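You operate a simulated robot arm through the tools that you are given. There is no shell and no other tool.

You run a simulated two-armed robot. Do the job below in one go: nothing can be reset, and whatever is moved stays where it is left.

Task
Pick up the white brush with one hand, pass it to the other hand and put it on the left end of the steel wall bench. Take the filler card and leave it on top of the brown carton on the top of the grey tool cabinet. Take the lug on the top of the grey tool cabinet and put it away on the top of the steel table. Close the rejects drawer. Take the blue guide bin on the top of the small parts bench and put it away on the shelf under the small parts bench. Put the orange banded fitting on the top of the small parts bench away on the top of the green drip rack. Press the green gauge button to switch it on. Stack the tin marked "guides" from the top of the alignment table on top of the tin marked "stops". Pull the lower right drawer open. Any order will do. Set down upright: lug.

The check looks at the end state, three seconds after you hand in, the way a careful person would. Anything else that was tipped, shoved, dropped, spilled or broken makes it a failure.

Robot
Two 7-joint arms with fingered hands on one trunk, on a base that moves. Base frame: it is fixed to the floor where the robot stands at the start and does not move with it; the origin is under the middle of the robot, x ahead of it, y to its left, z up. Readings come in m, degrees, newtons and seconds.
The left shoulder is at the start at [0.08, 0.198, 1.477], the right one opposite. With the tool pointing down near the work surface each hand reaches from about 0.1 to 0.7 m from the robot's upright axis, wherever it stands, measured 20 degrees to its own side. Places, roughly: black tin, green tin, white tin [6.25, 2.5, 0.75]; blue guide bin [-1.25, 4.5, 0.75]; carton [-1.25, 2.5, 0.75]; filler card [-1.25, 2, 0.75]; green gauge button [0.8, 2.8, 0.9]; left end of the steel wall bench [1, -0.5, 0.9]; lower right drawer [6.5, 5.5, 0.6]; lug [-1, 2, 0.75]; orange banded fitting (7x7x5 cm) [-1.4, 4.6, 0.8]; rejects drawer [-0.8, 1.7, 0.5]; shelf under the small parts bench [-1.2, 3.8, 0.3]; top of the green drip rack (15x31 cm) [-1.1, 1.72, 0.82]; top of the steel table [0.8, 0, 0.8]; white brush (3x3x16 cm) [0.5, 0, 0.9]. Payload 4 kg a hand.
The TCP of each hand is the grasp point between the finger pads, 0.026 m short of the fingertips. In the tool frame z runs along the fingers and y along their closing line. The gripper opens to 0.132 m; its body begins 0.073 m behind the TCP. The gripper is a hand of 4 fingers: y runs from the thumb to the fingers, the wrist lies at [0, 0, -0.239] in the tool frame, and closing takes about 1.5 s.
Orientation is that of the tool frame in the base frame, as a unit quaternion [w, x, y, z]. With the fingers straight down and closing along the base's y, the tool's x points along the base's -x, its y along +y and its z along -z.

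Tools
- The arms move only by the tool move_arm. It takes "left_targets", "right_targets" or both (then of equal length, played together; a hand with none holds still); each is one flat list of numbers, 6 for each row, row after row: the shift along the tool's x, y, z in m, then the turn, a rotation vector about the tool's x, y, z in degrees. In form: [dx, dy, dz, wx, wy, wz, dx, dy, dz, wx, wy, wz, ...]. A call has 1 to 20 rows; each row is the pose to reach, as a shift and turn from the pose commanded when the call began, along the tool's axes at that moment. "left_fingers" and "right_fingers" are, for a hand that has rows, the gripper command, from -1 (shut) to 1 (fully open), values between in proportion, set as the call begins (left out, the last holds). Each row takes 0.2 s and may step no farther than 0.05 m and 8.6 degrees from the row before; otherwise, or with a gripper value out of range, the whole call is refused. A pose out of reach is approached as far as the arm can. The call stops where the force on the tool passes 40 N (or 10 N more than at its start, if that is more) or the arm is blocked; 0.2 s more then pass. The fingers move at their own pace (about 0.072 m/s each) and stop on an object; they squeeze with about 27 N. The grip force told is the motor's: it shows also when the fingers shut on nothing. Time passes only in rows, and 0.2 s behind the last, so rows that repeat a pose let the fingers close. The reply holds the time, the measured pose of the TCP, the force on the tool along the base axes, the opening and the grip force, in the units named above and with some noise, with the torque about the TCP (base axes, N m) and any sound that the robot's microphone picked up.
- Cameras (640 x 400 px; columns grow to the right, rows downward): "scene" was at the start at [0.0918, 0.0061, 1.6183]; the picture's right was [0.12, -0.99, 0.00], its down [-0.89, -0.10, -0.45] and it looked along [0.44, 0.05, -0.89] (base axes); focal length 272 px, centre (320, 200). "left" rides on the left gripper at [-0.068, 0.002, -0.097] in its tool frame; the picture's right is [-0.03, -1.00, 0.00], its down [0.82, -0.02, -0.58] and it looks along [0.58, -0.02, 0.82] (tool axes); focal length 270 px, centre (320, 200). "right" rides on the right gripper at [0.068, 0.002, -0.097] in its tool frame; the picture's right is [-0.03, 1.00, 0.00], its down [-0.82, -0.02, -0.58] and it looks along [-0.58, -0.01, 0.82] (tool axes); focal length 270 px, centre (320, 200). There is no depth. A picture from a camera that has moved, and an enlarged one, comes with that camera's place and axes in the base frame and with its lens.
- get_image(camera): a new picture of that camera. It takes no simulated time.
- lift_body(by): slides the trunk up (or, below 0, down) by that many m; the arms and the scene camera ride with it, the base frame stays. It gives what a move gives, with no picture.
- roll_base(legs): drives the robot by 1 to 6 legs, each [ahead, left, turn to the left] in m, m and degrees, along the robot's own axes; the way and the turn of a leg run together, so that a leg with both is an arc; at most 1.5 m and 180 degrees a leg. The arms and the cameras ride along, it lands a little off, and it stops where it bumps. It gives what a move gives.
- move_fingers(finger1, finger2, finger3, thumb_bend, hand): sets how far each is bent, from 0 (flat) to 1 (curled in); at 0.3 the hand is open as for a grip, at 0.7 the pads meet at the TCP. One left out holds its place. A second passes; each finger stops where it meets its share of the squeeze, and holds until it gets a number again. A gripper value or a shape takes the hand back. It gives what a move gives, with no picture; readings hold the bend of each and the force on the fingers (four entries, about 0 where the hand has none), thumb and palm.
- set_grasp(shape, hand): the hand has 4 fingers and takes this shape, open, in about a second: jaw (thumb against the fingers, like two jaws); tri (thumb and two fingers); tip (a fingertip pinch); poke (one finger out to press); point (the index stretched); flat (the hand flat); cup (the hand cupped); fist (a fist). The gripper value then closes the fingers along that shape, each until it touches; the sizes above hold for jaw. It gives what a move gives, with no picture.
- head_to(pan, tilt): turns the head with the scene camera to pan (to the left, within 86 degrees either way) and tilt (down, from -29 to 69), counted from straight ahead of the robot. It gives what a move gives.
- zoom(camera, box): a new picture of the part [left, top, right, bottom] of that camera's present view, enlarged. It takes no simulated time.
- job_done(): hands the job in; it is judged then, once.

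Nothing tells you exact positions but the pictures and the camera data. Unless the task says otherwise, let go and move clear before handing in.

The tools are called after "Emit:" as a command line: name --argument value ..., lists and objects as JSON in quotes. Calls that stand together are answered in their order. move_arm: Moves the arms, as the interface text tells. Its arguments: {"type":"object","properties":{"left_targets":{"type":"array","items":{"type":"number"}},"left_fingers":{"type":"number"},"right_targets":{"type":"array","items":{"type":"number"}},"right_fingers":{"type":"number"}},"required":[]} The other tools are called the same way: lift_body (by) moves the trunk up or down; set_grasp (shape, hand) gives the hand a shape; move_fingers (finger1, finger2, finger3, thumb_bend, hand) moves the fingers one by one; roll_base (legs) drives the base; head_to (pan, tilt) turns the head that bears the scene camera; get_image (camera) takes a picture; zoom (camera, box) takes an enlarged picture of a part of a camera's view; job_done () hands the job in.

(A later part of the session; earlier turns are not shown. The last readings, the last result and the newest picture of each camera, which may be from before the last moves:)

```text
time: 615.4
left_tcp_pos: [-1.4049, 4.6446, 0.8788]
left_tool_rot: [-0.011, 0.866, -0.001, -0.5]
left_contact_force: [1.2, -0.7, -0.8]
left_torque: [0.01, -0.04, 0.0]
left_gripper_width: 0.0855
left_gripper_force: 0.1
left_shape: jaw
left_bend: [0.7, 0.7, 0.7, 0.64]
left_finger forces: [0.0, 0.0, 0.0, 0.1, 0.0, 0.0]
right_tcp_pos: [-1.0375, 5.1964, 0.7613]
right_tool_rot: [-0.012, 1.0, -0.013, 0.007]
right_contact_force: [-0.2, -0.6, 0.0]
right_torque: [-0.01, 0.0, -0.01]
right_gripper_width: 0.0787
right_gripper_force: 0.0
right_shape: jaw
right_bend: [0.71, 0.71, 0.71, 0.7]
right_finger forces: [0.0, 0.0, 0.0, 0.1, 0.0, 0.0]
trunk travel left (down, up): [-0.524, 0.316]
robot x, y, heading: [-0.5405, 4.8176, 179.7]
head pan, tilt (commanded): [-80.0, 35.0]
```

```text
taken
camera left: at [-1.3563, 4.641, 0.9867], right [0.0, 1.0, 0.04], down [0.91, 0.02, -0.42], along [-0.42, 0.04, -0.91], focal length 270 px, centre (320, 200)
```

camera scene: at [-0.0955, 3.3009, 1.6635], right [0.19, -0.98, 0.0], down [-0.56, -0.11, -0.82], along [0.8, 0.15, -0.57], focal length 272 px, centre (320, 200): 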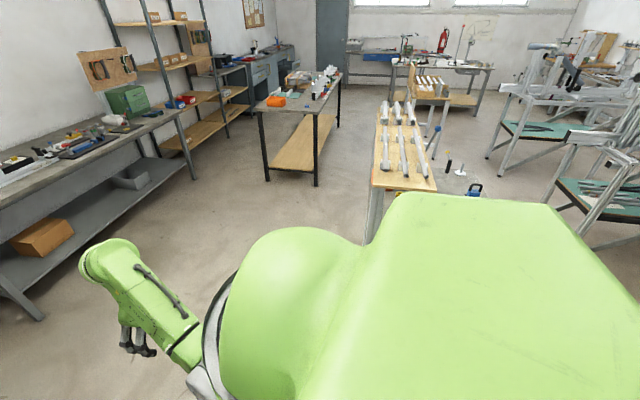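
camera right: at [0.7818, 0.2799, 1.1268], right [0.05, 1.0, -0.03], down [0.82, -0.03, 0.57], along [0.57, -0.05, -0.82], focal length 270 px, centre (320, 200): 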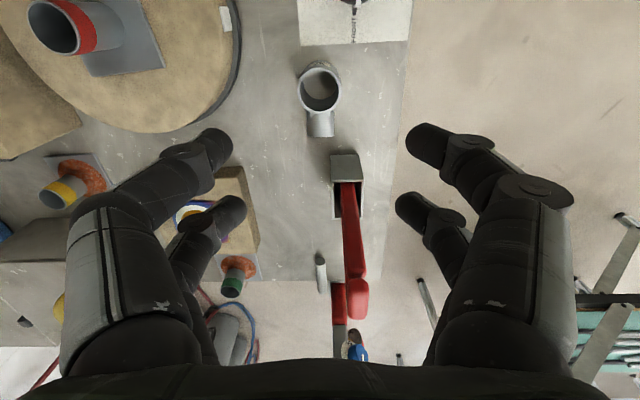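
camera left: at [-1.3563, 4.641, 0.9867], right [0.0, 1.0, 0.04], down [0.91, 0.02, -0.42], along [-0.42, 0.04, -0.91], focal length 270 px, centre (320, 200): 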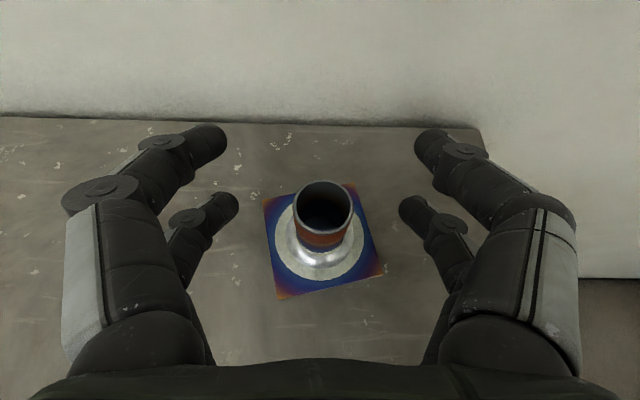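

Same picture as in the successful grasp. I close on the stem and lift.

Emit:
move_arm --left_targets '[0, 0, 0, 0, 0, 0, 0, 0, 0, 0, 0, 0, 0, 0, 0, 0, 0, 0, 0, 0, 0, 0, 0, 0, 0, 0, 0, 0, 0, 0, 0, 0, 0, 0, 0, 0, 0, 0, 0, 0, 0, 0]' --left_fingers -1

Emit:
lift_body --by 0.05

Emit:
get_image --camera "left"

```text
time: 617.0
left_tcp_pos: [-1.4054, 4.6444, 0.8774]
left_tool_rot: [-0.01, 0.867, -0.001, -0.499]
left_contact_force: [0.4, -0.2, -0.9]
left_torque: [-0.03, 0.02, -0.02]
left_gripper_width: 0.0
left_gripper_force: 26.8
left_shape: jaw
left_bend: [0.61, 0.73, 0.73, 0.7]
left_finger forces: [0.0, 22.9, 23.1, 0.0, 0.0, 0.0]
right_tcp_pos: [-1.0376, 5.1965, 0.7596]
right_tool_rot: [-0.012, 1.0, -0.014, 0.006]
right_contact_force: [0.3, 0.1, 0.1]
right_torque: [0.01, -0.01, -0.01]
right_gripper_width: 0.0786
right_gripper_force: 0.0
right_shape: jaw
right_bend: [0.71, 0.71, 0.71, 0.7]
right_finger forces: [0.0, 0.1, 0.1, 0.0, 0.1, 0.0]
trunk travel left (down, up): [-0.524, 0.316]
robot x, y, heading: [-0.5383, 4.8183, 179.7]
head pan, tilt (commanded): [-80.0, 35.0]
```

```text
time: 617.9
left_tcp_pos: [-1.4061, 4.6448, 0.927]
left_tool_rot: [-0.011, 0.867, -0.001, -0.499]
left_contact_force: [0.0, -0.5, -1.6]
left_torque: [0.03, -0.01, 0.0]
left_gripper_width: 0.0001
left_gripper_force: 26.8
left_shape: jaw
left_bend: [0.61, 0.73, 0.73, 0.7]
left_finger forces: [0.0, 22.9, 23.0, 0.0, 0.1, 0.1]
right_tcp_pos: [-1.0375, 5.1952, 0.8092]
right_tool_rot: [-0.012, 1.0, -0.014, 0.007]
right_contact_force: [-0.6, -0.2, 0.0]
right_torque: [0.02, -0.01, -0.03]
right_gripper_width: 0.0789
right_gripper_force: 0.0
right_shape: jaw
right_bend: [0.71, 0.71, 0.71, 0.7]
right_finger forces: [0.0, 0.1, 0.0, 0.0, 0.0, 0.0]
trunk travel left (down, up): [-0.574, 0.266]
robot x, y, heading: [-0.5422, 4.8162, 179.8]
head pan, tilt (commanded): [-80.0, 35.0]
```

```text
taken
camera left: at [-1.3572, 4.641, 1.0354], right [0.0, 1.0, 0.04], down [0.91, 0.02, -0.42], along [-0.42, 0.04, -0.91], focal length 270 px, centre (320, 200)
```

left: 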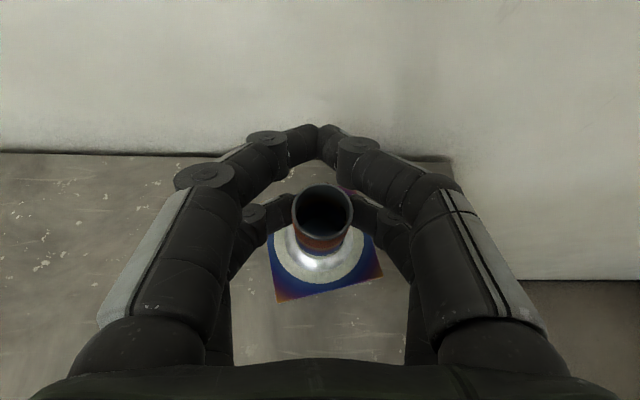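

Held as before. I raise, retract the arm and back away with the fitting upright.

Emit:
lift_body --by 0.2

Emit:
move_arm --left_targets '[0.02, 0, -0.0346, 0, 0, 0, 0.04, 0, -0.0692, 0, 0, 0, 0.06, 0, -0.1038, 0, 0, 0, 0.08, 0, -0.1384, 0, 0, 0, 0.1, 0, -0.173, 0, 0, 0]'

Emit:
roll_base --legs '[[-0.42, 0, 0]]'

Emit:
get_image --camera "left"

```text
time: 620.1
left_tcp_pos: [-1.4073, 4.6463, 1.1278]
left_tool_rot: [-0.011, 0.867, -0.001, -0.499]
left_contact_force: [1.1, 0.8, -1.5]
left_torque: [0.02, -0.01, -0.04]
left_gripper_width: 0.0003
left_gripper_force: 26.7
left_shape: jaw
left_bend: [0.61, 0.73, 0.73, 0.7]
left_finger forces: [0.0, 23.0, 23.1, 0.0, 0.0, 0.0]
right_tcp_pos: [-1.0381, 5.196, 1.0105]
right_tool_rot: [-0.012, 1.0, -0.014, 0.006]
right_contact_force: [1.0, 0.2, 1.0]
right_torque: [-0.03, 0.01, 0.01]
right_gripper_width: 0.0786
right_gripper_force: 0.0
right_shape: jaw
right_bend: [0.71, 0.71, 0.71, 0.7]
right_finger forces: [0.1, 0.1, 0.1, 0.0, 0.1, 0.0]
trunk travel left (down, up): [-0.774, 0.066]
robot x, y, heading: [-0.5409, 4.8208, 180.1]
head pan, tilt (commanded): [-80.0, 35.0]
```

```text
time: 621.3
left_tcp_pos: [-1.2026, 4.6446, 1.1291]
left_tool_rot: [-0.012, 0.865, -0.002, -0.501]
left_contact_force: [0.7, 0.8, -0.3]
left_torque: [0.01, -0.02, -0.01]
left_gripper_width: 0.0001
left_gripper_force: 27.2
left_shape: jaw
left_bend: [0.61, 0.73, 0.73, 0.7]
left_finger forces: [0.0, 22.9, 23.2, 0.1, 0.0, 0.0]
right_tcp_pos: [-1.0352, 5.1957, 1.0116]
right_tool_rot: [-0.011, 1.0, -0.014, 0.006]
right_contact_force: [-0.1, 0.7, 0.6]
right_torque: [-0.01, -0.02, 0.0]
right_gripper_width: 0.0789
right_gripper_force: 0.1
right_shape: jaw
right_bend: [0.71, 0.71, 0.71, 0.7]
right_finger forces: [0.1, 0.0, 0.0, 0.1, 0.1, 0.0]
trunk travel left (down, up): [-0.774, 0.066]
robot x, y, heading: [-0.5364, 4.8172, 180.0]
head pan, tilt (commanded): [-80.0, 35.0]
```

```text
time: 623.9
left_tcp_pos: [-0.7778, 4.6439, 1.1262]
left_tool_rot: [-0.012, 0.867, -0.002, -0.499]
left_contact_force: [-0.9, 0.4, -1.2]
left_torque: [0.0, 0.01, 0.0]
left_gripper_width: 0.0
left_gripper_force: 27.1
left_shape: jaw
left_bend: [0.61, 0.73, 0.73, 0.7]
left_finger forces: [0.1, 22.8, 23.1, 0.0, 0.0, 0.1]
right_tcp_pos: [-0.6072, 5.1955, 1.0086]
right_tool_rot: [-0.012, 1.0, -0.014, 0.007]
right_contact_force: [0.6, 0.5, -0.3]
right_torque: [0.01, -0.03, 0.0]
right_gripper_width: 0.0786
right_gripper_force: 0.1
right_shape: jaw
right_bend: [0.71, 0.71, 0.71, 0.7]
right_finger forces: [0.1, 0.0, 0.0, 0.0, 0.0, 0.1]
trunk travel left (down, up): [-0.774, 0.066]
robot x, y, heading: [-0.1066, 4.8155, 179.8]
head pan, tilt (commanded): [-80.0, 35.0]
```

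```text
taken
camera left: at [-0.7285, 4.6399, 1.2347], right [0.0, 1.0, 0.04], down [0.91, 0.02, -0.41], along [-0.42, 0.04, -0.91], focal length 270 px, centre (320, 200)
```

left: 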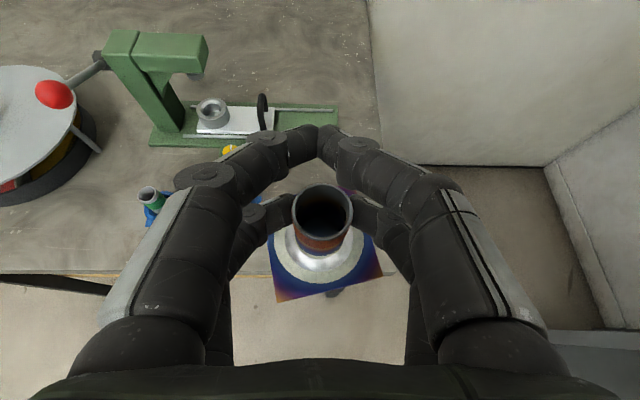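

I drive along to the washer station, keeping clear of the trolley.

Emit:
roll_base --legs '[[0, 1.46, 0], [0, 1.46, 0]]'

Emit:
head_to --pan 15 --tilt 45

Emit:
get_image --camera "scene"

Emit:
get_image --camera "left"

```text
time: 638.0
left_tcp_pos: [-0.7849, 1.7126, 1.1287]
left_tool_rot: [-0.01, 0.866, 0.0, -0.5]
left_contact_force: [-0.5, -0.4, -1.4]
left_torque: [0.02, 0.03, -0.01]
left_gripper_width: 0.0
left_gripper_force: 27.4
left_shape: jaw
left_bend: [0.61, 0.73, 0.73, 0.7]
left_finger forces: [0.0, 22.8, 23.1, 0.1, 0.0, 0.0]
right_tcp_pos: [-0.6184, 2.2649, 1.0086]
right_tool_rot: [-0.012, 1.0, -0.012, 0.007]
right_contact_force: [-0.3, 0.0, 0.4]
right_torque: [0.01, -0.03, -0.02]
right_gripper_width: 0.0787
right_gripper_force: 0.1
right_shape: jaw
right_bend: [0.71, 0.71, 0.71, 0.7]
right_finger forces: [0.0, 0.0, 0.1, 0.1, 0.1, 0.1]
trunk travel left (down, up): [-0.774, 0.066]
robot x, y, heading: [-0.1189, 1.8922, -179.8]
head pan, tilt (commanded): [-80.0, 35.0]
```

```text
time: 639.8
left_tcp_pos: [-0.7844, 1.7107, 1.1277]
left_tool_rot: [-0.01, 0.866, 0.001, -0.499]
left_contact_force: [-0.7, 0.1, -3.0]
left_torque: [-0.02, 0.0, 0.02]
left_gripper_width: 0.0002
left_gripper_force: 27.0
left_shape: jaw
left_bend: [0.61, 0.73, 0.73, 0.7]
left_finger forces: [0.0, 22.8, 23.0, 0.1, 0.0, 0.2]
right_tcp_pos: [-0.6185, 2.2646, 1.009]
right_tool_rot: [-0.013, 1.0, -0.011, 0.006]
right_contact_force: [-0.8, 0.2, -0.7]
right_torque: [0.0, -0.01, 0.04]
right_gripper_width: 0.079
right_gripper_force: 0.0
right_shape: jaw
right_bend: [0.71, 0.71, 0.71, 0.7]
right_finger forces: [0.0, 0.0, 0.0, 0.0, 0.0, 0.0]
trunk travel left (down, up): [-0.774, 0.066]
robot x, y, heading: [-0.1182, 1.8887, -179.9]
head pan, tilt (commanded): [15.0, 45.0]
```

```text
taken
camera scene: at [-0.2286, 1.8676, 1.6287], right [-0.26, 0.97, 0.0], down [0.68, 0.18, -0.71], along [-0.68, -0.18, -0.71], focal length 272 px, centre (320, 200)
```

scene: 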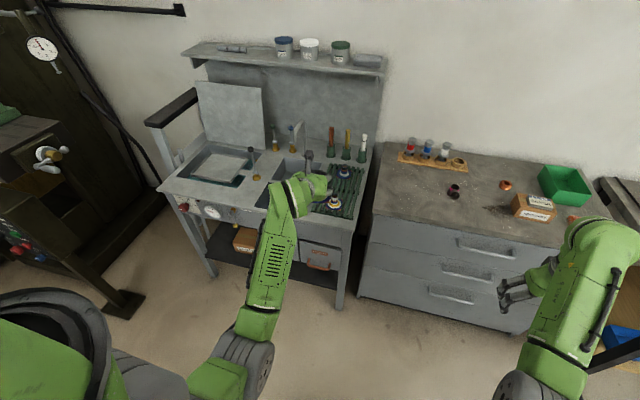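

```text
taken
camera left: at [-0.7353, 1.7087, 1.2358], right [0.0, 1.0, 0.04], down [0.91, 0.02, -0.42], along [-0.42, 0.03, -0.91], focal length 270 px, centre (320, 200)
```

left: 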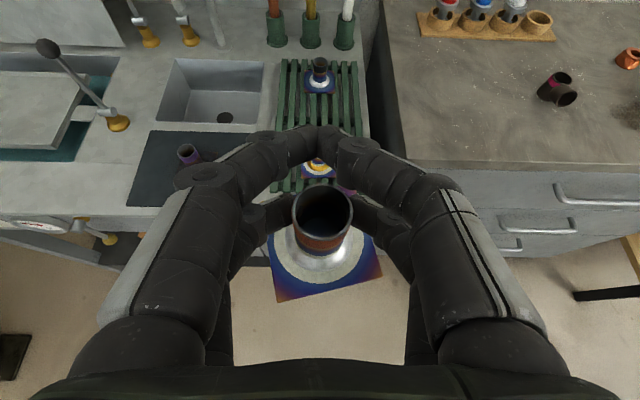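

The rack has a free gap between its two fittings, centred at about (-1.068, 1.72). I pull the right hand back a bit (to clear the cabinet handles) and drive forward 28 cm.

Emit:
move_arm --right_targets '[0.03, 0, -0.02, 0, 0, 0, 0.06, 0, -0.04, 0, 0, 0, 0.08, 0, -0.05, 0, 0, 0]'

Emit:
roll_base --legs '[[0.28, -0.006, 0]]'

Emit:
get_image --camera "left"

```text
time: 640.6
left_tcp_pos: [-0.7836, 1.713, 1.128]
left_tool_rot: [-0.01, 0.867, 0.0, -0.499]
left_contact_force: [-0.5, 0.4, -1.7]
left_torque: [0.0, -0.02, 0.02]
left_gripper_width: 0.0
left_gripper_force: 27.1
left_shape: jaw
left_bend: [0.61, 0.73, 0.73, 0.7]
left_finger forces: [0.0, 22.8, 23.0, 0.1, 0.0, 0.0]
right_tcp_pos: [-0.5399, 2.2621, 1.0606]
right_tool_rot: [-0.012, 1.0, -0.011, 0.005]
right_contact_force: [-0.3, -0.5, 0.3]
right_torque: [-0.01, 0.0, -0.02]
right_gripper_width: 0.0788
right_gripper_force: 0.0
right_shape: jaw
right_bend: [0.71, 0.71, 0.71, 0.7]
right_finger forces: [0.1, 0.1, 0.0, 0.0, 0.0, 0.1]
trunk travel left (down, up): [-0.774, 0.066]
robot x, y, heading: [-0.1192, 1.8899, -180.0]
head pan, tilt (commanded): [15.0, 45.0]
```

```text
time: 642.5
left_tcp_pos: [-1.0579, 1.7178, 1.1291]
left_tool_rot: [-0.012, 0.865, -0.001, -0.502]
left_contact_force: [-0.1, 0.0, -1.0]
left_torque: [-0.05, 0.01, 0.05]
left_gripper_width: 0.0
left_gripper_force: 27.3
left_shape: jaw
left_bend: [0.61, 0.73, 0.73, 0.7]
left_finger forces: [0.1, 22.9, 23.1, 0.1, 0.0, 0.0]
right_tcp_pos: [-0.8121, 2.2666, 1.0616]
right_tool_rot: [-0.013, 1.0, -0.012, 0.005]
right_contact_force: [0.2, -0.2, 1.7]
right_torque: [-0.01, 0.02, 0.03]
right_gripper_width: 0.0789
right_gripper_force: 0.0
right_shape: jaw
right_bend: [0.71, 0.71, 0.71, 0.7]
right_finger forces: [0.1, 0.0, 0.1, 0.0, 0.0, 0.0]
trunk travel left (down, up): [-0.774, 0.066]
robot x, y, heading: [-0.3942, 1.8962, -179.7]
head pan, tilt (commanded): [15.0, 45.0]
```

```text
taken
camera left: at [-1.0085, 1.7141, 1.2374], right [0.0, 1.0, 0.04], down [0.91, 0.02, -0.42], along [-0.42, 0.04, -0.91], focal length 270 px, centre (320, 200)
```

left: 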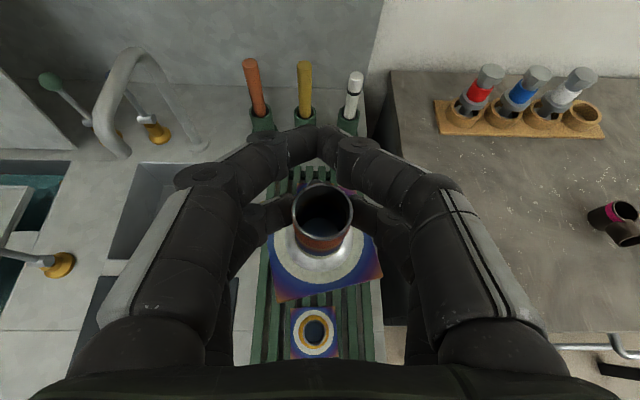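

The gap between the two fittings is only about 10 cm, so I measure their positions more carefully with the head camera.

Emit:
head_to --pan 12 --tilt 50

Emit:
get_image --camera "scene"

Emit:
zoom --camera "scene" --box '[240, 120, 380, 230]'

```text
time: 643.2
left_tcp_pos: [-1.0584, 1.7179, 1.1281]
left_tool_rot: [-0.01, 0.866, 0.001, -0.5]
left_contact_force: [-0.6, -0.5, -1.2]
left_torque: [-0.03, -0.02, 0.01]
left_gripper_width: 0.0
left_gripper_force: 27.1
left_shape: jaw
left_bend: [0.61, 0.73, 0.73, 0.7]
left_finger forces: [0.0, 22.8, 23.1, 0.1, 0.1, 0.1]
right_tcp_pos: [-0.8144, 2.2674, 1.0602]
right_tool_rot: [-0.013, 1.0, -0.011, 0.005]
right_contact_force: [-0.1, -0.1, -0.4]
right_torque: [0.01, 0.0, 0.01]
right_gripper_width: 0.0788
right_gripper_force: 0.0
right_shape: jaw
right_bend: [0.71, 0.71, 0.71, 0.7]
right_finger forces: [0.0, 0.0, 0.1, 0.0, 0.0, 0.0]
trunk travel left (down, up): [-0.774, 0.066]
robot x, y, heading: [-0.3965, 1.8946, -179.8]
head pan, tilt (commanded): [12.0, 50.0]
```

```text
taken
camera scene: at [-0.4998, 1.8778, 1.6219], right [-0.21, 0.98, 0.0], down [0.75, 0.16, -0.64], along [-0.63, -0.14, -0.77], focal length 272 px, centre (320, 200)
```

scene: 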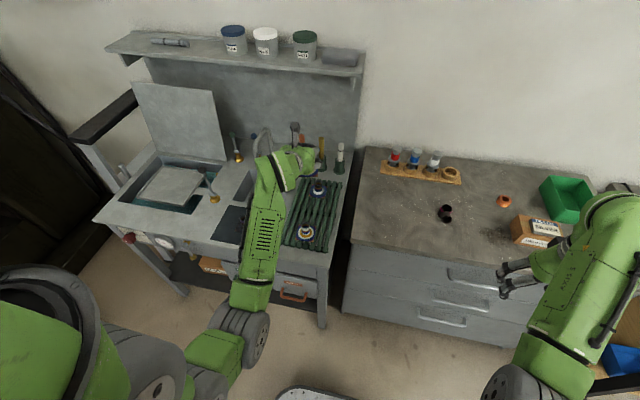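

```text
3.64 times, centred on (310, 175) of scene
camera zoom: at [-0.4998, 1.8778, 1.6219], right [-0.21, 0.98, 0.0], down [0.75, 0.16, -0.64], along [-0.63, -0.14, -0.77], focal length 991 px, centre (356, 291)
```

zoom: 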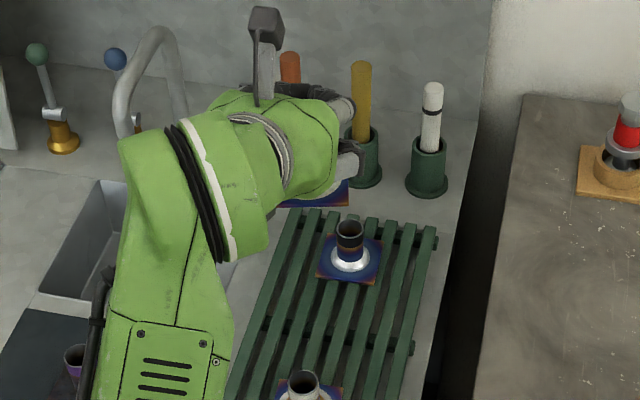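

Emit:
zoom --camera "scene" --box '[250, 170, 370, 260]'

```text
4.44 times, centred on (310, 215) of scene
camera zoom: at [-0.4998, 1.8778, 1.6219], right [-0.21, 0.98, 0.0], down [0.75, 0.16, -0.64], along [-0.63, -0.14, -0.77], focal length 1211 px, centre (364, 133)
```

zoom: 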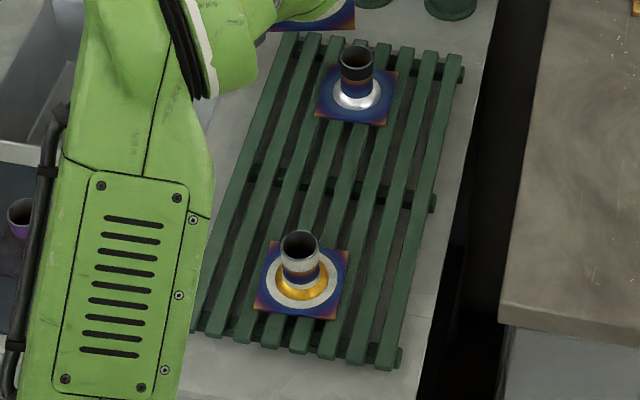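

Front fitting plate x −1.02…−0.956 and back plate −1.211…−1.151: the gap (13 cm) fits, but with the 60° tilt my palm would pass too close over the front fitting. I'll set the fitting down on the free front part of the cabinet top and regrasp it with a vertical hand.

Emit:
roll_base --legs '[[0, -0.3, 0]]'

Emit:
get_image --camera "left"

```text
time: 645.2
left_tcp_pos: [-1.0611, 2.0084, 1.1262]
left_tool_rot: [-0.01, 0.866, 0.003, -0.499]
left_contact_force: [0.5, -0.5, -0.5]
left_torque: [-0.01, 0.02, -0.05]
left_gripper_width: 0.0
left_gripper_force: 27.0
left_shape: jaw
left_bend: [0.61, 0.73, 0.73, 0.7]
left_finger forces: [0.0, 23.0, 23.0, 0.1, 0.0, 0.1]
right_tcp_pos: [-0.819, 2.5589, 1.0607]
right_tool_rot: [-0.015, 1.0, -0.01, 0.006]
right_contact_force: [0.9, -0.5, -0.6]
right_torque: [-0.01, 0.01, 0.0]
right_gripper_width: 0.0788
right_gripper_force: 0.1
right_shape: jaw
right_bend: [0.71, 0.71, 0.71, 0.7]
right_finger forces: [0.0, 0.0, 0.0, 0.0, 0.1, 0.0]
trunk travel left (down, up): [-0.774, 0.066]
robot x, y, heading: [-0.3998, 2.1908, -179.7]
head pan, tilt (commanded): [12.0, 50.0]
```

```text
taken
camera left: at [-1.0119, 2.0051, 1.2353], right [-0.01, 1.0, 0.04], down [0.91, 0.02, -0.42], along [-0.42, 0.04, -0.91], focal length 270 px, centre (320, 200)
```

left: 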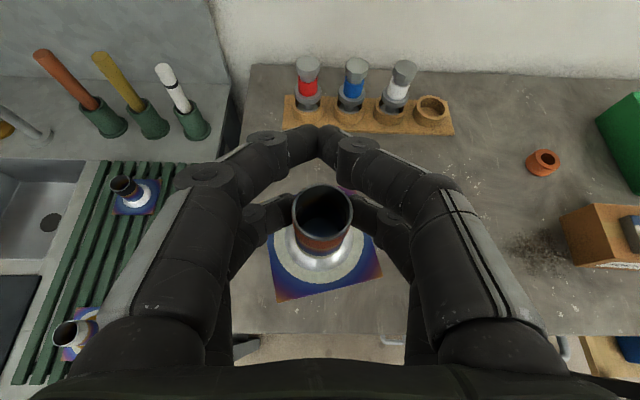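

Below is free cabinet top. I lower toward it.

Emit:
lift_body --by -0.215

Emit:
lift_body --by -0.01

Emit:
lift_body --by -0.005

```text
time: 647.5
left_tcp_pos: [-1.0625, 2.0115, 0.9133]
left_tool_rot: [-0.009, 0.866, 0.002, -0.5]
left_contact_force: [-0.1, -0.1, -1.4]
left_torque: [-0.05, 0.0, 0.0]
left_gripper_width: 0.0
left_gripper_force: 26.1
left_shape: jaw
left_bend: [0.61, 0.73, 0.73, 0.7]
left_finger forces: [0.1, 22.9, 23.1, 0.0, 0.0, 0.1]
right_tcp_pos: [-0.8168, 2.5617, 0.8448]
right_tool_rot: [-0.013, 1.0, -0.01, 0.005]
right_contact_force: [0.1, 0.2, -0.2]
right_torque: [0.04, 0.0, -0.03]
right_gripper_width: 0.0788
right_gripper_force: 0.0
right_shape: jaw
right_bend: [0.71, 0.71, 0.71, 0.7]
right_finger forces: [0.0, 0.1, 0.1, 0.0, 0.0, 0.1]
trunk travel left (down, up): [-0.559, 0.281]
robot x, y, heading: [-0.3998, 2.1897, -179.4]
head pan, tilt (commanded): [12.0, 50.0]
```

```text
time: 648.1
left_tcp_pos: [-1.0611, 2.0113, 0.902]
left_tool_rot: [-0.009, 0.866, 0.002, -0.5]
left_contact_force: [0.5, 0.1, -1.2]
left_torque: [-0.02, 0.02, 0.02]
left_gripper_width: 0.0
left_gripper_force: 27.3
left_shape: jaw
left_bend: [0.61, 0.73, 0.73, 0.7]
left_finger forces: [0.0, 23.0, 23.1, 0.1, 0.1, 0.1]
right_tcp_pos: [-0.8181, 2.5613, 0.8354]
right_tool_rot: [-0.013, 1.0, -0.01, 0.006]
right_contact_force: [0.5, 0.1, -0.3]
right_torque: [-0.02, 0.02, 0.01]
right_gripper_width: 0.0788
right_gripper_force: 0.0
right_shape: jaw
right_bend: [0.71, 0.71, 0.71, 0.7]
right_finger forces: [0.1, 0.1, 0.0, 0.0, 0.1, 0.1]
trunk travel left (down, up): [-0.549, 0.291]
robot x, y, heading: [-0.396, 2.1928, -179.9]
head pan, tilt (commanded): [12.0, 50.0]
```

```text
time: 648.6
left_tcp_pos: [-1.0615, 2.011, 0.8986]
left_tool_rot: [-0.009, 0.866, 0.002, -0.499]
left_contact_force: [0.1, -0.1, -1.3]
left_torque: [-0.03, -0.01, 0.02]
left_gripper_width: 0.0
left_gripper_force: 27.5
left_shape: jaw
left_bend: [0.61, 0.73, 0.73, 0.7]
left_finger forces: [0.1, 23.3, 23.7, 0.0, 0.1, 0.0]
right_tcp_pos: [-0.819, 2.5619, 0.8304]
right_tool_rot: [-0.013, 1.0, -0.009, 0.005]
right_contact_force: [0.0, 0.2, -0.4]
right_torque: [0.01, 0.01, -0.02]
right_gripper_width: 0.0789
right_gripper_force: 0.0
right_shape: jaw
right_bend: [0.71, 0.71, 0.71, 0.7]
right_finger forces: [0.1, 0.0, 0.0, 0.0, 0.0, 0.1]
trunk travel left (down, up): [-0.544, 0.296]
robot x, y, heading: [-0.3929, 2.1903, -179.5]
head pan, tilt (commanded): [12.0, 50.0]
```

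Emit:
lift_body --by -0.003

Emit:
move_arm --left_targets '[0, 0, 0, 0, 0, 0, 0, 0, 0, 0, 0, 0, 0, 0, 0, 0, 0, 0, 0, 0, 0, 0, 0, 0, 0, 0, 0, 0, 0, 0]' --left_fingers 0.3

Emit:
get_image --camera "left"

```text
time: 649.1
left_tcp_pos: [-1.0606, 2.0103, 0.8982]
left_tool_rot: [-0.009, 0.865, 0.003, -0.502]
left_contact_force: [-1.9, 0.3, 7.2]
left_torque: [-0.01, 0.08, -0.04]
left_gripper_width: 0.0
left_gripper_force: 27.2
left_shape: jaw
left_bend: [0.61, 0.73, 0.73, 0.7]
left_finger forces: [0.0, 24.0, 24.1, 0.1, 0.0, 0.1]
right_tcp_pos: [-0.818, 2.5613, 0.8275]
right_tool_rot: [-0.013, 1.0, -0.009, 0.005]
right_contact_force: [0.5, 0.0, -0.5]
right_torque: [-0.02, 0.03, 0.01]
right_gripper_width: 0.0785
right_gripper_force: 0.0
right_shape: jaw
right_bend: [0.71, 0.71, 0.71, 0.7]
right_finger forces: [0.1, 0.0, 0.1, 0.1, 0.0, 0.1]
trunk travel left (down, up): [-0.541, 0.299]
robot x, y, heading: [-0.3943, 2.1898, -179.7]
head pan, tilt (commanded): [12.0, 50.0]
```

```text
time: 650.3
left_tcp_pos: [-1.0601, 2.0108, 0.895]
left_tool_rot: [-0.009, 0.866, 0.003, -0.499]
left_contact_force: [0.6, -0.2, -1.0]
left_torque: [-0.03, -0.02, 0.02]
left_gripper_width: 0.0857
left_gripper_force: 0.0
left_shape: jaw
left_bend: [0.7, 0.7, 0.7, 0.64]
left_finger forces: [0.0, 0.0, 0.0, 0.0, 0.0, 0.0]
right_tcp_pos: [-0.8182, 2.5616, 0.8281]
right_tool_rot: [-0.013, 1.0, -0.01, 0.005]
right_contact_force: [0.2, 0.1, 0.8]
right_torque: [0.0, 0.0, 0.02]
right_gripper_width: 0.0787
right_gripper_force: 0.1
right_shape: jaw
right_bend: [0.71, 0.71, 0.71, 0.7]
right_finger forces: [0.0, 0.0, 0.1, 0.1, 0.0, 0.0]
trunk travel left (down, up): [-0.541, 0.299]
robot x, y, heading: [-0.3975, 2.1938, -179.6]
head pan, tilt (commanded): [12.0, 50.0]
```

```text
taken
camera left: at [-1.0116, 2.0078, 1.0029], right [-0.01, 1.0, 0.04], down [0.91, 0.02, -0.42], along [-0.42, 0.03, -0.91], focal length 270 px, centre (320, 200)
```

left: 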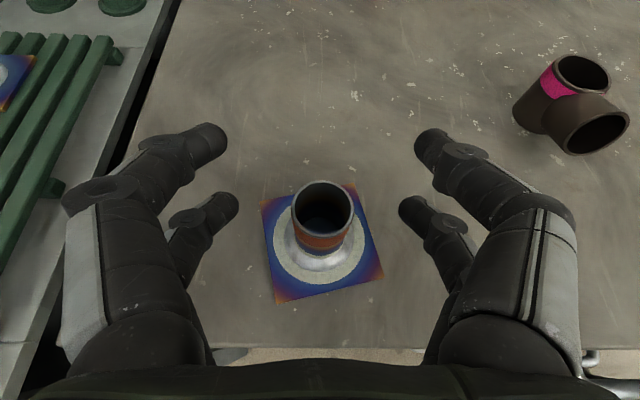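

The fitting stands on the cabinet top at about (-1.064, 2.013). I raise and turn the left hand back to vertical.

Emit:
lift_body --by 0.22

Emit:
move_arm --left_targets '[0.0312, 0, -0.002, 0, 7.5, 0, 0.0619, 0, -0.0081, 0, 15, 0, 0.0915, 0, -0.0182, 0, 22.5, 0, 0.1195, 0, -0.032, 0, 30, 0, 0.1455, 0, -0.0494, 0, 37.5, 0, 0.169, 0, -0.07, 0, 45, 0, 0.1896, 0, -0.0935, 0, 52.5, 0, 0.207, 0, -0.1195, 0, 60, 0]'

Emit:
get_image --camera "left"

```text
time: 652.6
left_tcp_pos: [-1.0596, 2.0109, 1.1143]
left_tool_rot: [-0.009, 0.867, 0.002, -0.499]
left_contact_force: [0.1, 0.2, -0.5]
left_torque: [0.01, -0.01, -0.01]
left_gripper_width: 0.0857
left_gripper_force: 0.1
left_shape: jaw
left_bend: [0.7, 0.7, 0.7, 0.64]
left_finger forces: [0.1, 0.0, 0.1, 0.1, 0.0, 0.1]
right_tcp_pos: [-0.8181, 2.5613, 1.047]
right_tool_rot: [-0.013, 1.0, -0.01, 0.006]
right_contact_force: [0.6, 0.4, -1.2]
right_torque: [0.02, 0.0, -0.03]
right_gripper_width: 0.079
right_gripper_force: 0.0
right_shape: jaw
right_bend: [0.71, 0.71, 0.71, 0.7]
right_finger forces: [0.0, 0.0, 0.0, 0.0, 0.1, 0.0]
trunk travel left (down, up): [-0.761, 0.079]
robot x, y, heading: [-0.3953, 2.1906, -179.8]
head pan, tilt (commanded): [12.0, 50.0]
```

```text
time: 654.5
left_tcp_pos: [-0.8523, 2.0124, 0.9962]
left_tool_rot: [-0.009, 1.0, -0.002, 0.001]
left_contact_force: [0.8, -0.3, 1.0]
left_torque: [0.0, 0.01, 0.0]
left_gripper_width: 0.0858
left_gripper_force: 0.1
left_shape: jaw
left_bend: [0.7, 0.7, 0.7, 0.64]
left_finger forces: [0.0, 0.0, 0.0, 0.1, 0.1, 0.1]
right_tcp_pos: [-0.8174, 2.5613, 1.0478]
right_tool_rot: [-0.013, 1.0, -0.009, 0.005]
right_contact_force: [-0.2, -0.7, 0.0]
right_torque: [-0.03, 0.0, -0.02]
right_gripper_width: 0.0787
right_gripper_force: 0.0
right_shape: jaw
right_bend: [0.71, 0.71, 0.71, 0.7]
right_finger forces: [0.0, 0.0, 0.0, 0.1, 0.0, 0.0]
trunk travel left (down, up): [-0.761, 0.079]
robot x, y, heading: [-0.3963, 2.1917, -179.7]
head pan, tilt (commanded): [12.0, 50.0]
```

```text
taken
camera left: at [-0.9215, 2.0105, 1.0922], right [-0.02, 1.0, 0.02], down [0.82, 0.01, 0.58], along [0.58, 0.03, -0.81], focal length 270 px, centre (320, 200)
```

left: 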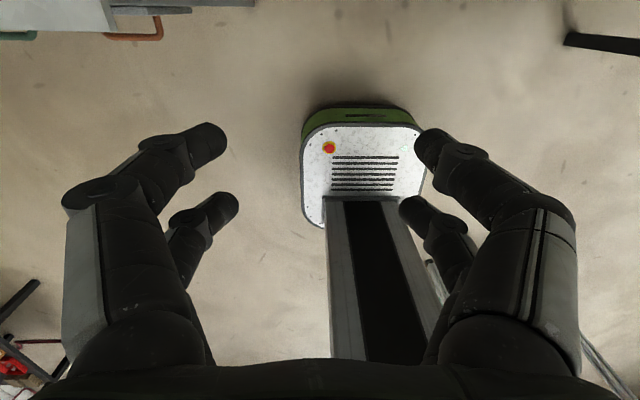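

Emit:
roll_base --legs '[[0.232, 0, 0]]'

Emit:
get_image --camera "left"

```text
time: 656.2
left_tcp_pos: [-1.0798, 2.0118, 0.9974]
left_tool_rot: [-0.009, 1.0, -0.003, -0.002]
left_contact_force: [0.1, 0.2, 0.4]
left_torque: [-0.04, 0.0, 0.0]
left_gripper_width: 0.0855
left_gripper_force: 0.1
left_shape: jaw
left_bend: [0.7, 0.7, 0.7, 0.64]
left_finger forces: [0.1, 0.0, 0.0, 0.0, 0.0, 0.0]
right_tcp_pos: [-1.043, 2.5602, 1.049]
right_tool_rot: [-0.013, 1.0, -0.01, 0.003]
right_contact_force: [-0.9, -0.2, -0.4]
right_torque: [-0.02, 0.04, -0.04]
right_gripper_width: 0.0787
right_gripper_force: 0.0
right_shape: jaw
right_bend: [0.71, 0.71, 0.71, 0.7]
right_finger forces: [0.0, 0.0, 0.0, 0.0, 0.0, 0.0]
trunk travel left (down, up): [-0.761, 0.079]
robot x, y, heading: [-0.6249, 2.1906, -180.0]
head pan, tilt (commanded): [12.0, 50.0]
```

```text
taken
camera left: at [-1.1486, 2.0096, 1.0939], right [-0.02, 1.0, 0.02], down [0.82, 0.01, 0.58], along [0.58, 0.03, -0.82], focal length 270 px, centre (320, 200)
```

left: 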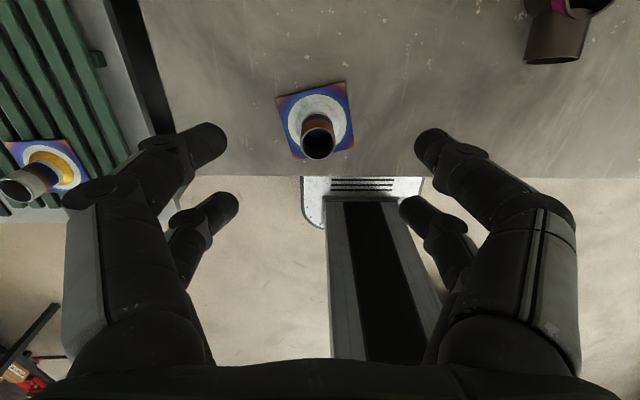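

The stem top is at about (-1.062, 2.013), in line with the near finger pair. I descend with the left arm only.

Emit:
move_arm --left_targets '[-0.002, -0.0015, 0.03, 0, 0, 0, -0.004, -0.0015, 0.06, 0, 0, 0, -0.004, -0.0015, 0.085, 0, 0, 0, -0.004, -0.0015, 0.1, 0, 0, 0]'

Emit:
get_image --camera "left"

```text
time: 657.2
left_tcp_pos: [-1.0872, 2.015, 0.8939]
left_tool_rot: [-0.009, 1.0, -0.002, 0.0]
left_contact_force: [0.4, -0.1, 0.0]
left_torque: [-0.01, 0.01, 0.02]
left_gripper_width: 0.0856
left_gripper_force: 0.1
left_shape: jaw
left_bend: [0.7, 0.7, 0.7, 0.64]
left_finger forces: [0.0, 0.1, 0.0, 0.0, 0.0, 0.0]
right_tcp_pos: [-1.0472, 2.5598, 1.0472]
right_tool_rot: [-0.013, 1.0, -0.01, 0.006]
right_contact_force: [-0.8, 0.5, 0.2]
right_torque: [-0.01, 0.04, 0.0]
right_gripper_width: 0.079
right_gripper_force: 0.1
right_shape: jaw
right_bend: [0.71, 0.71, 0.71, 0.7]
right_finger forces: [0.0, 0.0, 0.1, 0.0, 0.0, 0.1]
trunk travel left (down, up): [-0.761, 0.079]
robot x, y, heading: [-0.621, 2.1911, -179.7]
head pan, tilt (commanded): [12.0, 50.0]
```

```text
taken
camera left: at [-1.156, 2.0136, 0.9915], right [-0.02, 1.0, 0.02], down [0.82, 0.01, 0.58], along [0.58, 0.03, -0.82], focal length 270 px, centre (320, 200)
```

left: 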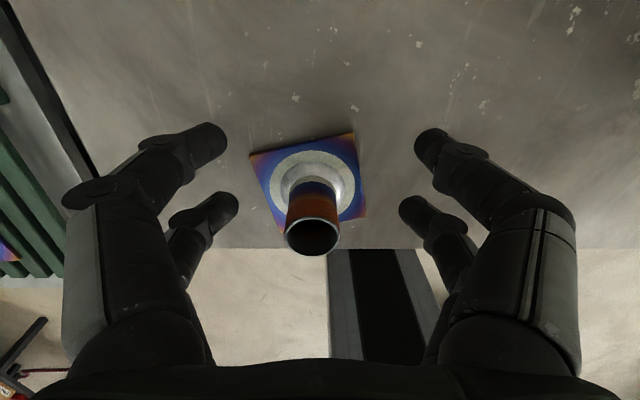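

Emit:
move_arm --left_targets '[0.001, 0.003, 0.007, 0, 0, 0, 0.001, 0.003, 0.007, 0, 0, 0]'

Emit:
move_arm --left_targets '[0, 0, 0, 0, 0, 0, 0, 0, 0, 0, 0, 0, 0, 0, 0, 0, 0, 0, 0, 0, 0, 0, 0, 0, 0, 0, 0, 0, 0, 0, 0, 0, 0, 0, 0, 0, 0, 0, 0, 0, 0, 0]' --left_fingers -1

Emit:
get_image --camera "left"

```text
time: 657.8
left_tcp_pos: [-1.0858, 2.0133, 0.8875]
left_tool_rot: [-0.008, 1.0, -0.002, 0.001]
left_contact_force: [0.3, 0.1, -0.7]
left_torque: [0.02, 0.02, 0.0]
left_gripper_width: 0.0856
left_gripper_force: 0.1
left_shape: jaw
left_bend: [0.7, 0.7, 0.7, 0.64]
left_finger forces: [0.1, 0.1, 0.1, 0.1, 0.0, 0.0]
right_tcp_pos: [-1.0471, 2.56, 1.0463]
right_tool_rot: [-0.012, 1.0, -0.01, 0.006]
right_contact_force: [0.3, -0.4, -0.1]
right_torque: [0.0, 0.0, -0.03]
right_gripper_width: 0.0788
right_gripper_force: 0.1
right_shape: jaw
right_bend: [0.71, 0.71, 0.71, 0.7]
right_finger forces: [0.0, 0.0, 0.0, 0.0, 0.0, 0.0]
trunk travel left (down, up): [-0.761, 0.079]
robot x, y, heading: [-0.6253, 2.1913, -179.7]
head pan, tilt (commanded): [12.0, 50.0]
```

```text
time: 659.4
left_tcp_pos: [-1.0854, 2.0134, 0.8885]
left_tool_rot: [-0.009, 1.0, -0.003, 0.001]
left_contact_force: [1.0, -0.3, -1.3]
left_torque: [-0.01, 0.04, -0.03]
left_gripper_width: 0.0
left_gripper_force: 27.0
left_shape: jaw
left_bend: [0.61, 0.73, 0.73, 0.7]
left_finger forces: [0.0, 22.2, 20.2, 0.0, 0.0, 0.1]
right_tcp_pos: [-1.0473, 2.5603, 1.0476]
right_tool_rot: [-0.012, 1.0, -0.01, 0.006]
right_contact_force: [0.6, -0.1, 0.6]
right_torque: [0.02, 0.02, 0.0]
right_gripper_width: 0.0788
right_gripper_force: 0.1
right_shape: jaw
right_bend: [0.71, 0.71, 0.71, 0.7]
right_finger forces: [0.1, 0.0, 0.0, 0.1, 0.1, 0.1]
trunk travel left (down, up): [-0.761, 0.079]
robot x, y, heading: [-0.6253, 2.1915, -179.7]
head pan, tilt (commanded): [12.0, 50.0]
```

```text
taken
camera left: at [-1.1545, 2.0104, 0.9849], right [-0.02, 1.0, 0.02], down [0.82, 0.01, 0.58], along [0.58, 0.03, -0.82], focal length 270 px, centre (320, 200)
```

left: 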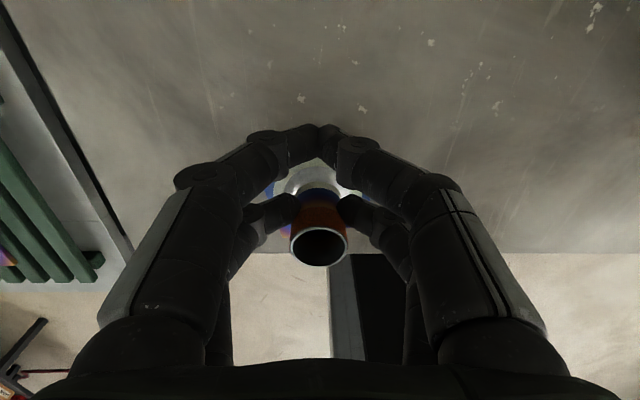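

Fingers 2 and 3 hold the stem again, this time with a vertical hand. I lift and check.

Emit:
move_arm --left_targets '[0, 0, -0.02, 0, 0, 0, 0, 0, -0.05, 0, 0, 0, 0, 0, -0.09, 0, 0, 0, 0, 0, -0.13, 0, 0, 0]'

Emit:
get_image --camera "left"

Emit:
zoom --camera "scene" --box '[250, 170, 370, 270]'

```text
time: 660.4
left_tcp_pos: [-1.0859, 2.0116, 1.0168]
left_tool_rot: [-0.008, 1.0, -0.003, 0.001]
left_contact_force: [1.0, -0.4, -0.7]
left_torque: [-0.01, 0.02, 0.02]
left_gripper_width: 0.0
left_gripper_force: 26.9
left_shape: jaw
left_bend: [0.61, 0.73, 0.73, 0.7]
left_finger forces: [0.0, 19.4, 19.1, 0.0, 0.0, 0.1]
right_tcp_pos: [-1.0471, 2.5602, 1.0461]
right_tool_rot: [-0.012, 1.0, -0.01, 0.005]
right_contact_force: [0.0, 0.1, 0.5]
right_torque: [-0.02, 0.0, 0.0]
right_gripper_width: 0.0787
right_gripper_force: 0.0
right_shape: jaw
right_bend: [0.71, 0.71, 0.71, 0.7]
right_finger forces: [0.0, 0.0, 0.0, 0.0, 0.0, 0.1]
trunk travel left (down, up): [-0.761, 0.079]
robot x, y, heading: [-0.628, 2.1933, -179.3]
head pan, tilt (commanded): [12.0, 50.0]
```

```text
taken
camera left: at [-1.154, 2.0097, 1.1142], right [-0.02, 1.0, 0.02], down [0.81, 0.01, 0.58], along [0.58, 0.03, -0.81], focal length 270 px, centre (320, 200)
```

left: 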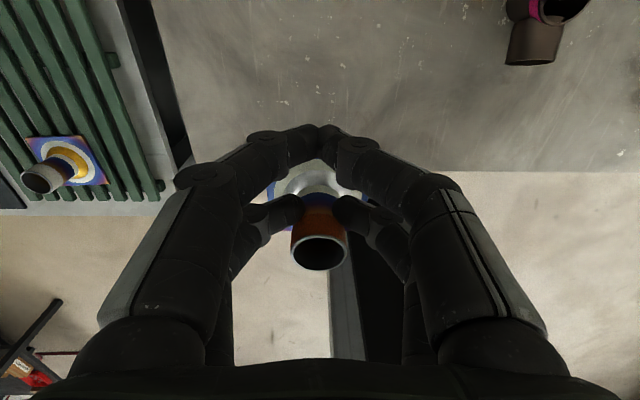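

```text
4.00 times, centred on (310, 220) of scene
camera zoom: at [-0.7312, 2.1724, 1.6087], right [-0.21, 0.98, 0.0], down [0.75, 0.16, -0.64], along [-0.63, -0.14, -0.77], focal length 1090 px, centre (360, 120)
```

zoom: 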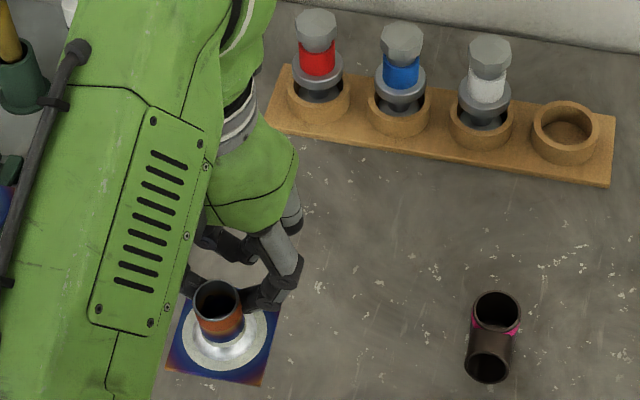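

Held upright. I move sideways over the rack gap.

Emit:
roll_base --legs '[[0.0, 0.288, 0]]'

Emit:
get_image --camera "left"

Emit:
zoom --camera "scene" --box '[240, 160, 400, 280]'

```text
time: 662.4
left_tcp_pos: [-1.0845, 1.7238, 1.0176]
left_tool_rot: [-0.008, 1.0, -0.004, 0.0]
left_contact_force: [-0.5, -0.7, -1.3]
left_torque: [-0.02, 0.06, 0.03]
left_gripper_width: 0.0004
left_gripper_force: 27.1
left_shape: jaw
left_bend: [0.61, 0.73, 0.73, 0.7]
left_finger forces: [0.0, 19.2, 18.9, 0.0, 0.0, 0.1]
right_tcp_pos: [-1.0459, 2.2722, 1.0458]
right_tool_rot: [-0.012, 1.0, -0.011, 0.005]
right_contact_force: [0.1, -0.3, -0.2]
right_torque: [0.0, -0.02, 0.01]
right_gripper_width: 0.0788
right_gripper_force: 0.1
right_shape: jaw
right_bend: [0.71, 0.71, 0.71, 0.7]
right_finger forces: [0.0, 0.1, 0.1, 0.0, 0.0, 0.0]
trunk travel left (down, up): [-0.761, 0.079]
robot x, y, heading: [-0.6271, 1.8971, -179.8]
head pan, tilt (commanded): [12.0, 50.0]
```

```text
taken
camera left: at [-1.1531, 1.7218, 1.1146], right [-0.02, 1.0, 0.02], down [0.82, 0.01, 0.58], along [0.58, 0.02, -0.82], focal length 270 px, centre (320, 200)
```

left: 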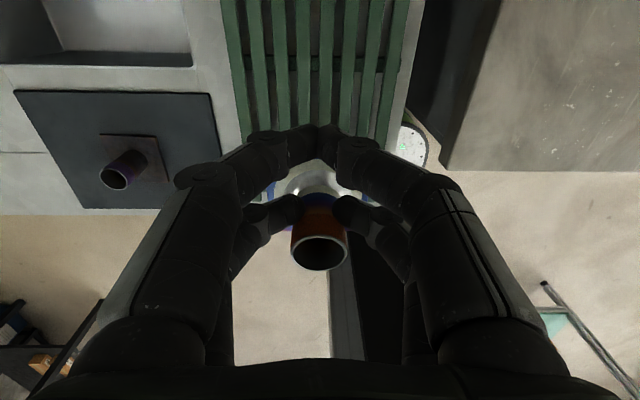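

```text
3.33 times, centred on (320, 220) of scene
camera zoom: at [-0.7303, 1.8854, 1.6088], right [-0.21, 0.98, 0.0], down [0.75, 0.16, -0.64], along [-0.63, -0.14, -0.77], focal length 908 px, centre (320, 133)
```

zoom: 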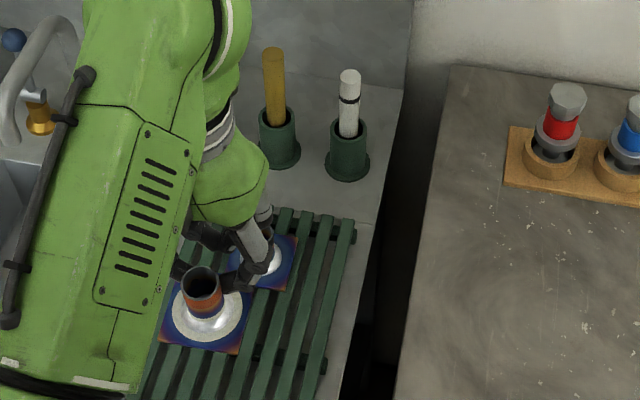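

The fitting hangs over the rack, about 3 cm short of the gap centre. I reach 3 cm further and re-check from the head camera.

Emit:
move_arm --left_targets '[-0.015, 0, 0, 0, 0, 0, -0.031, 0, 0, 0, 0, 0]'

Emit:
zoom --camera "scene" --box '[240, 160, 400, 280]'

Emit:
get_image --camera "left"

```text
time: 663.0
left_tcp_pos: [-1.116, 1.7247, 1.0164]
left_tool_rot: [-0.009, 1.0, -0.003, 0.002]
left_contact_force: [-0.3, 0.1, -1.5]
left_torque: [0.0, 0.06, 0.0]
left_gripper_width: 0.0003
left_gripper_force: 27.2
left_shape: jaw
left_bend: [0.61, 0.73, 0.73, 0.7]
left_finger forces: [0.1, 19.0, 18.9, 0.0, 0.0, 0.0]
right_tcp_pos: [-1.0464, 2.2719, 1.0461]
right_tool_rot: [-0.012, 1.0, -0.011, 0.006]
right_contact_force: [-0.5, 0.9, -0.6]
right_torque: [-0.02, -0.02, 0.01]
right_gripper_width: 0.0788
right_gripper_force: 0.0
right_shape: jaw
right_bend: [0.71, 0.71, 0.71, 0.7]
right_finger forces: [0.0, 0.1, 0.0, 0.1, 0.1, 0.0]
trunk travel left (down, up): [-0.761, 0.079]
robot x, y, heading: [-0.6236, 1.9008, -179.7]
head pan, tilt (commanded): [12.0, 50.0]
```

```text
3.33 times, centred on (320, 220) of scene
camera zoom: at [-0.7319, 1.884, 1.6087], right [-0.21, 0.98, 0.0], down [0.75, 0.16, -0.64], along [-0.63, -0.14, -0.77], focal length 908 px, centre (320, 133)
```

zoom: 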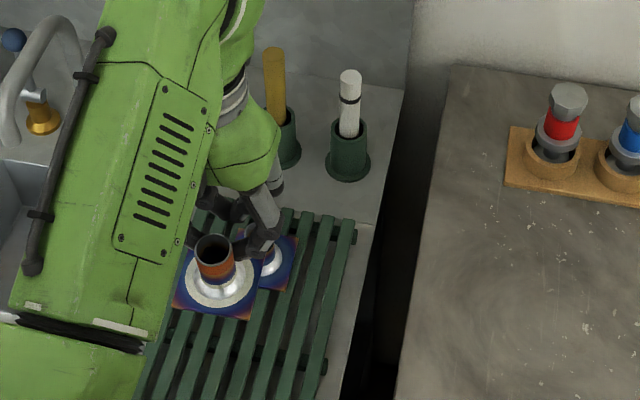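

```text
taken
camera left: at [-1.1845, 1.722, 1.1139], right [-0.02, 1.0, 0.02], down [0.81, 0.01, 0.58], along [0.58, 0.02, -0.81], focal length 270 px, centre (320, 200)
```

left: 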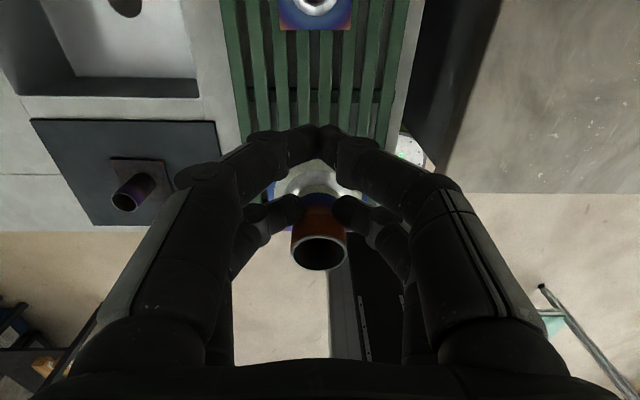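

Centred: the fitting is at (-1.085, 1.7236) between the two others. I lower it toward the slats.

Emit:
move_arm --left_targets '[0, 0, 0.03, 0, 0, 0, 0, 0, 0.06, 0, 0, 0, 0, 0, 0.09, 0, 0, 0, 0, 0, 0.11, 0, 0, 0]'

Emit:
zoom --camera "scene" --box '[240, 160, 400, 280]'

Emit:
get_image --camera "left"

```text
time: 664.0
left_tcp_pos: [-1.1137, 1.7243, 0.9084]
left_tool_rot: [-0.01, 1.0, -0.003, 0.001]
left_contact_force: [0.3, 0.4, -0.6]
left_torque: [-0.01, 0.02, -0.01]
left_gripper_width: 0.0
left_gripper_force: 27.1
left_shape: jaw
left_bend: [0.61, 0.76, 0.76, 0.7]
left_finger forces: [0.0, 0.0, 0.1, 0.0, 0.0, 0.0]
right_tcp_pos: [-1.0448, 2.2693, 1.0475]
right_tool_rot: [-0.014, 1.0, -0.011, 0.005]
right_contact_force: [0.2, 0.4, 0.1]
right_torque: [-0.05, 0.0, -0.01]
right_gripper_width: 0.0788
right_gripper_force: 0.1
right_shape: jaw
right_bend: [0.71, 0.71, 0.71, 0.7]
right_finger forces: [0.0, 0.1, 0.1, 0.0, 0.1, 0.0]
trunk travel left (down, up): [-0.761, 0.079]
robot x, y, heading: [-0.6239, 1.9, -179.7]
head pan, tilt (commanded): [12.0, 50.0]
```

```text
3.33 times, centred on (320, 220) of scene
camera zoom: at [-0.7298, 1.8814, 1.6088], right [-0.21, 0.98, 0.0], down [0.75, 0.16, -0.64], along [-0.63, -0.14, -0.77], focal length 908 px, centre (320, 133)
```

zoom: 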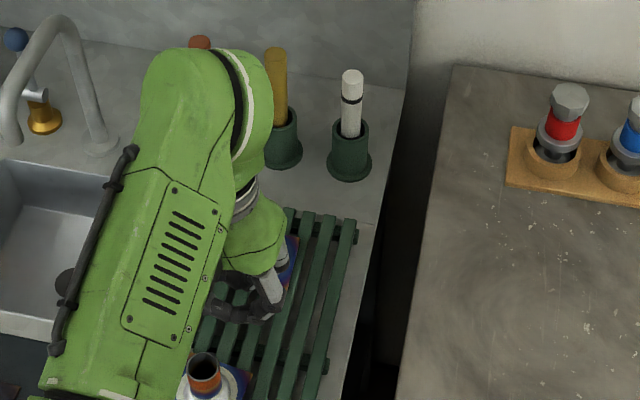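

```text
taken
camera left: at [-1.1829, 1.7218, 1.0047], right [-0.02, 1.0, 0.02], down [0.82, 0.0, 0.58], along [0.58, 0.03, -0.82], focal length 270 px, centre (320, 200)
```

left: 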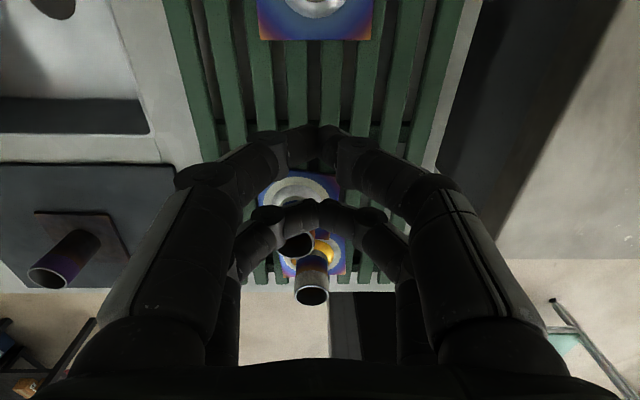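

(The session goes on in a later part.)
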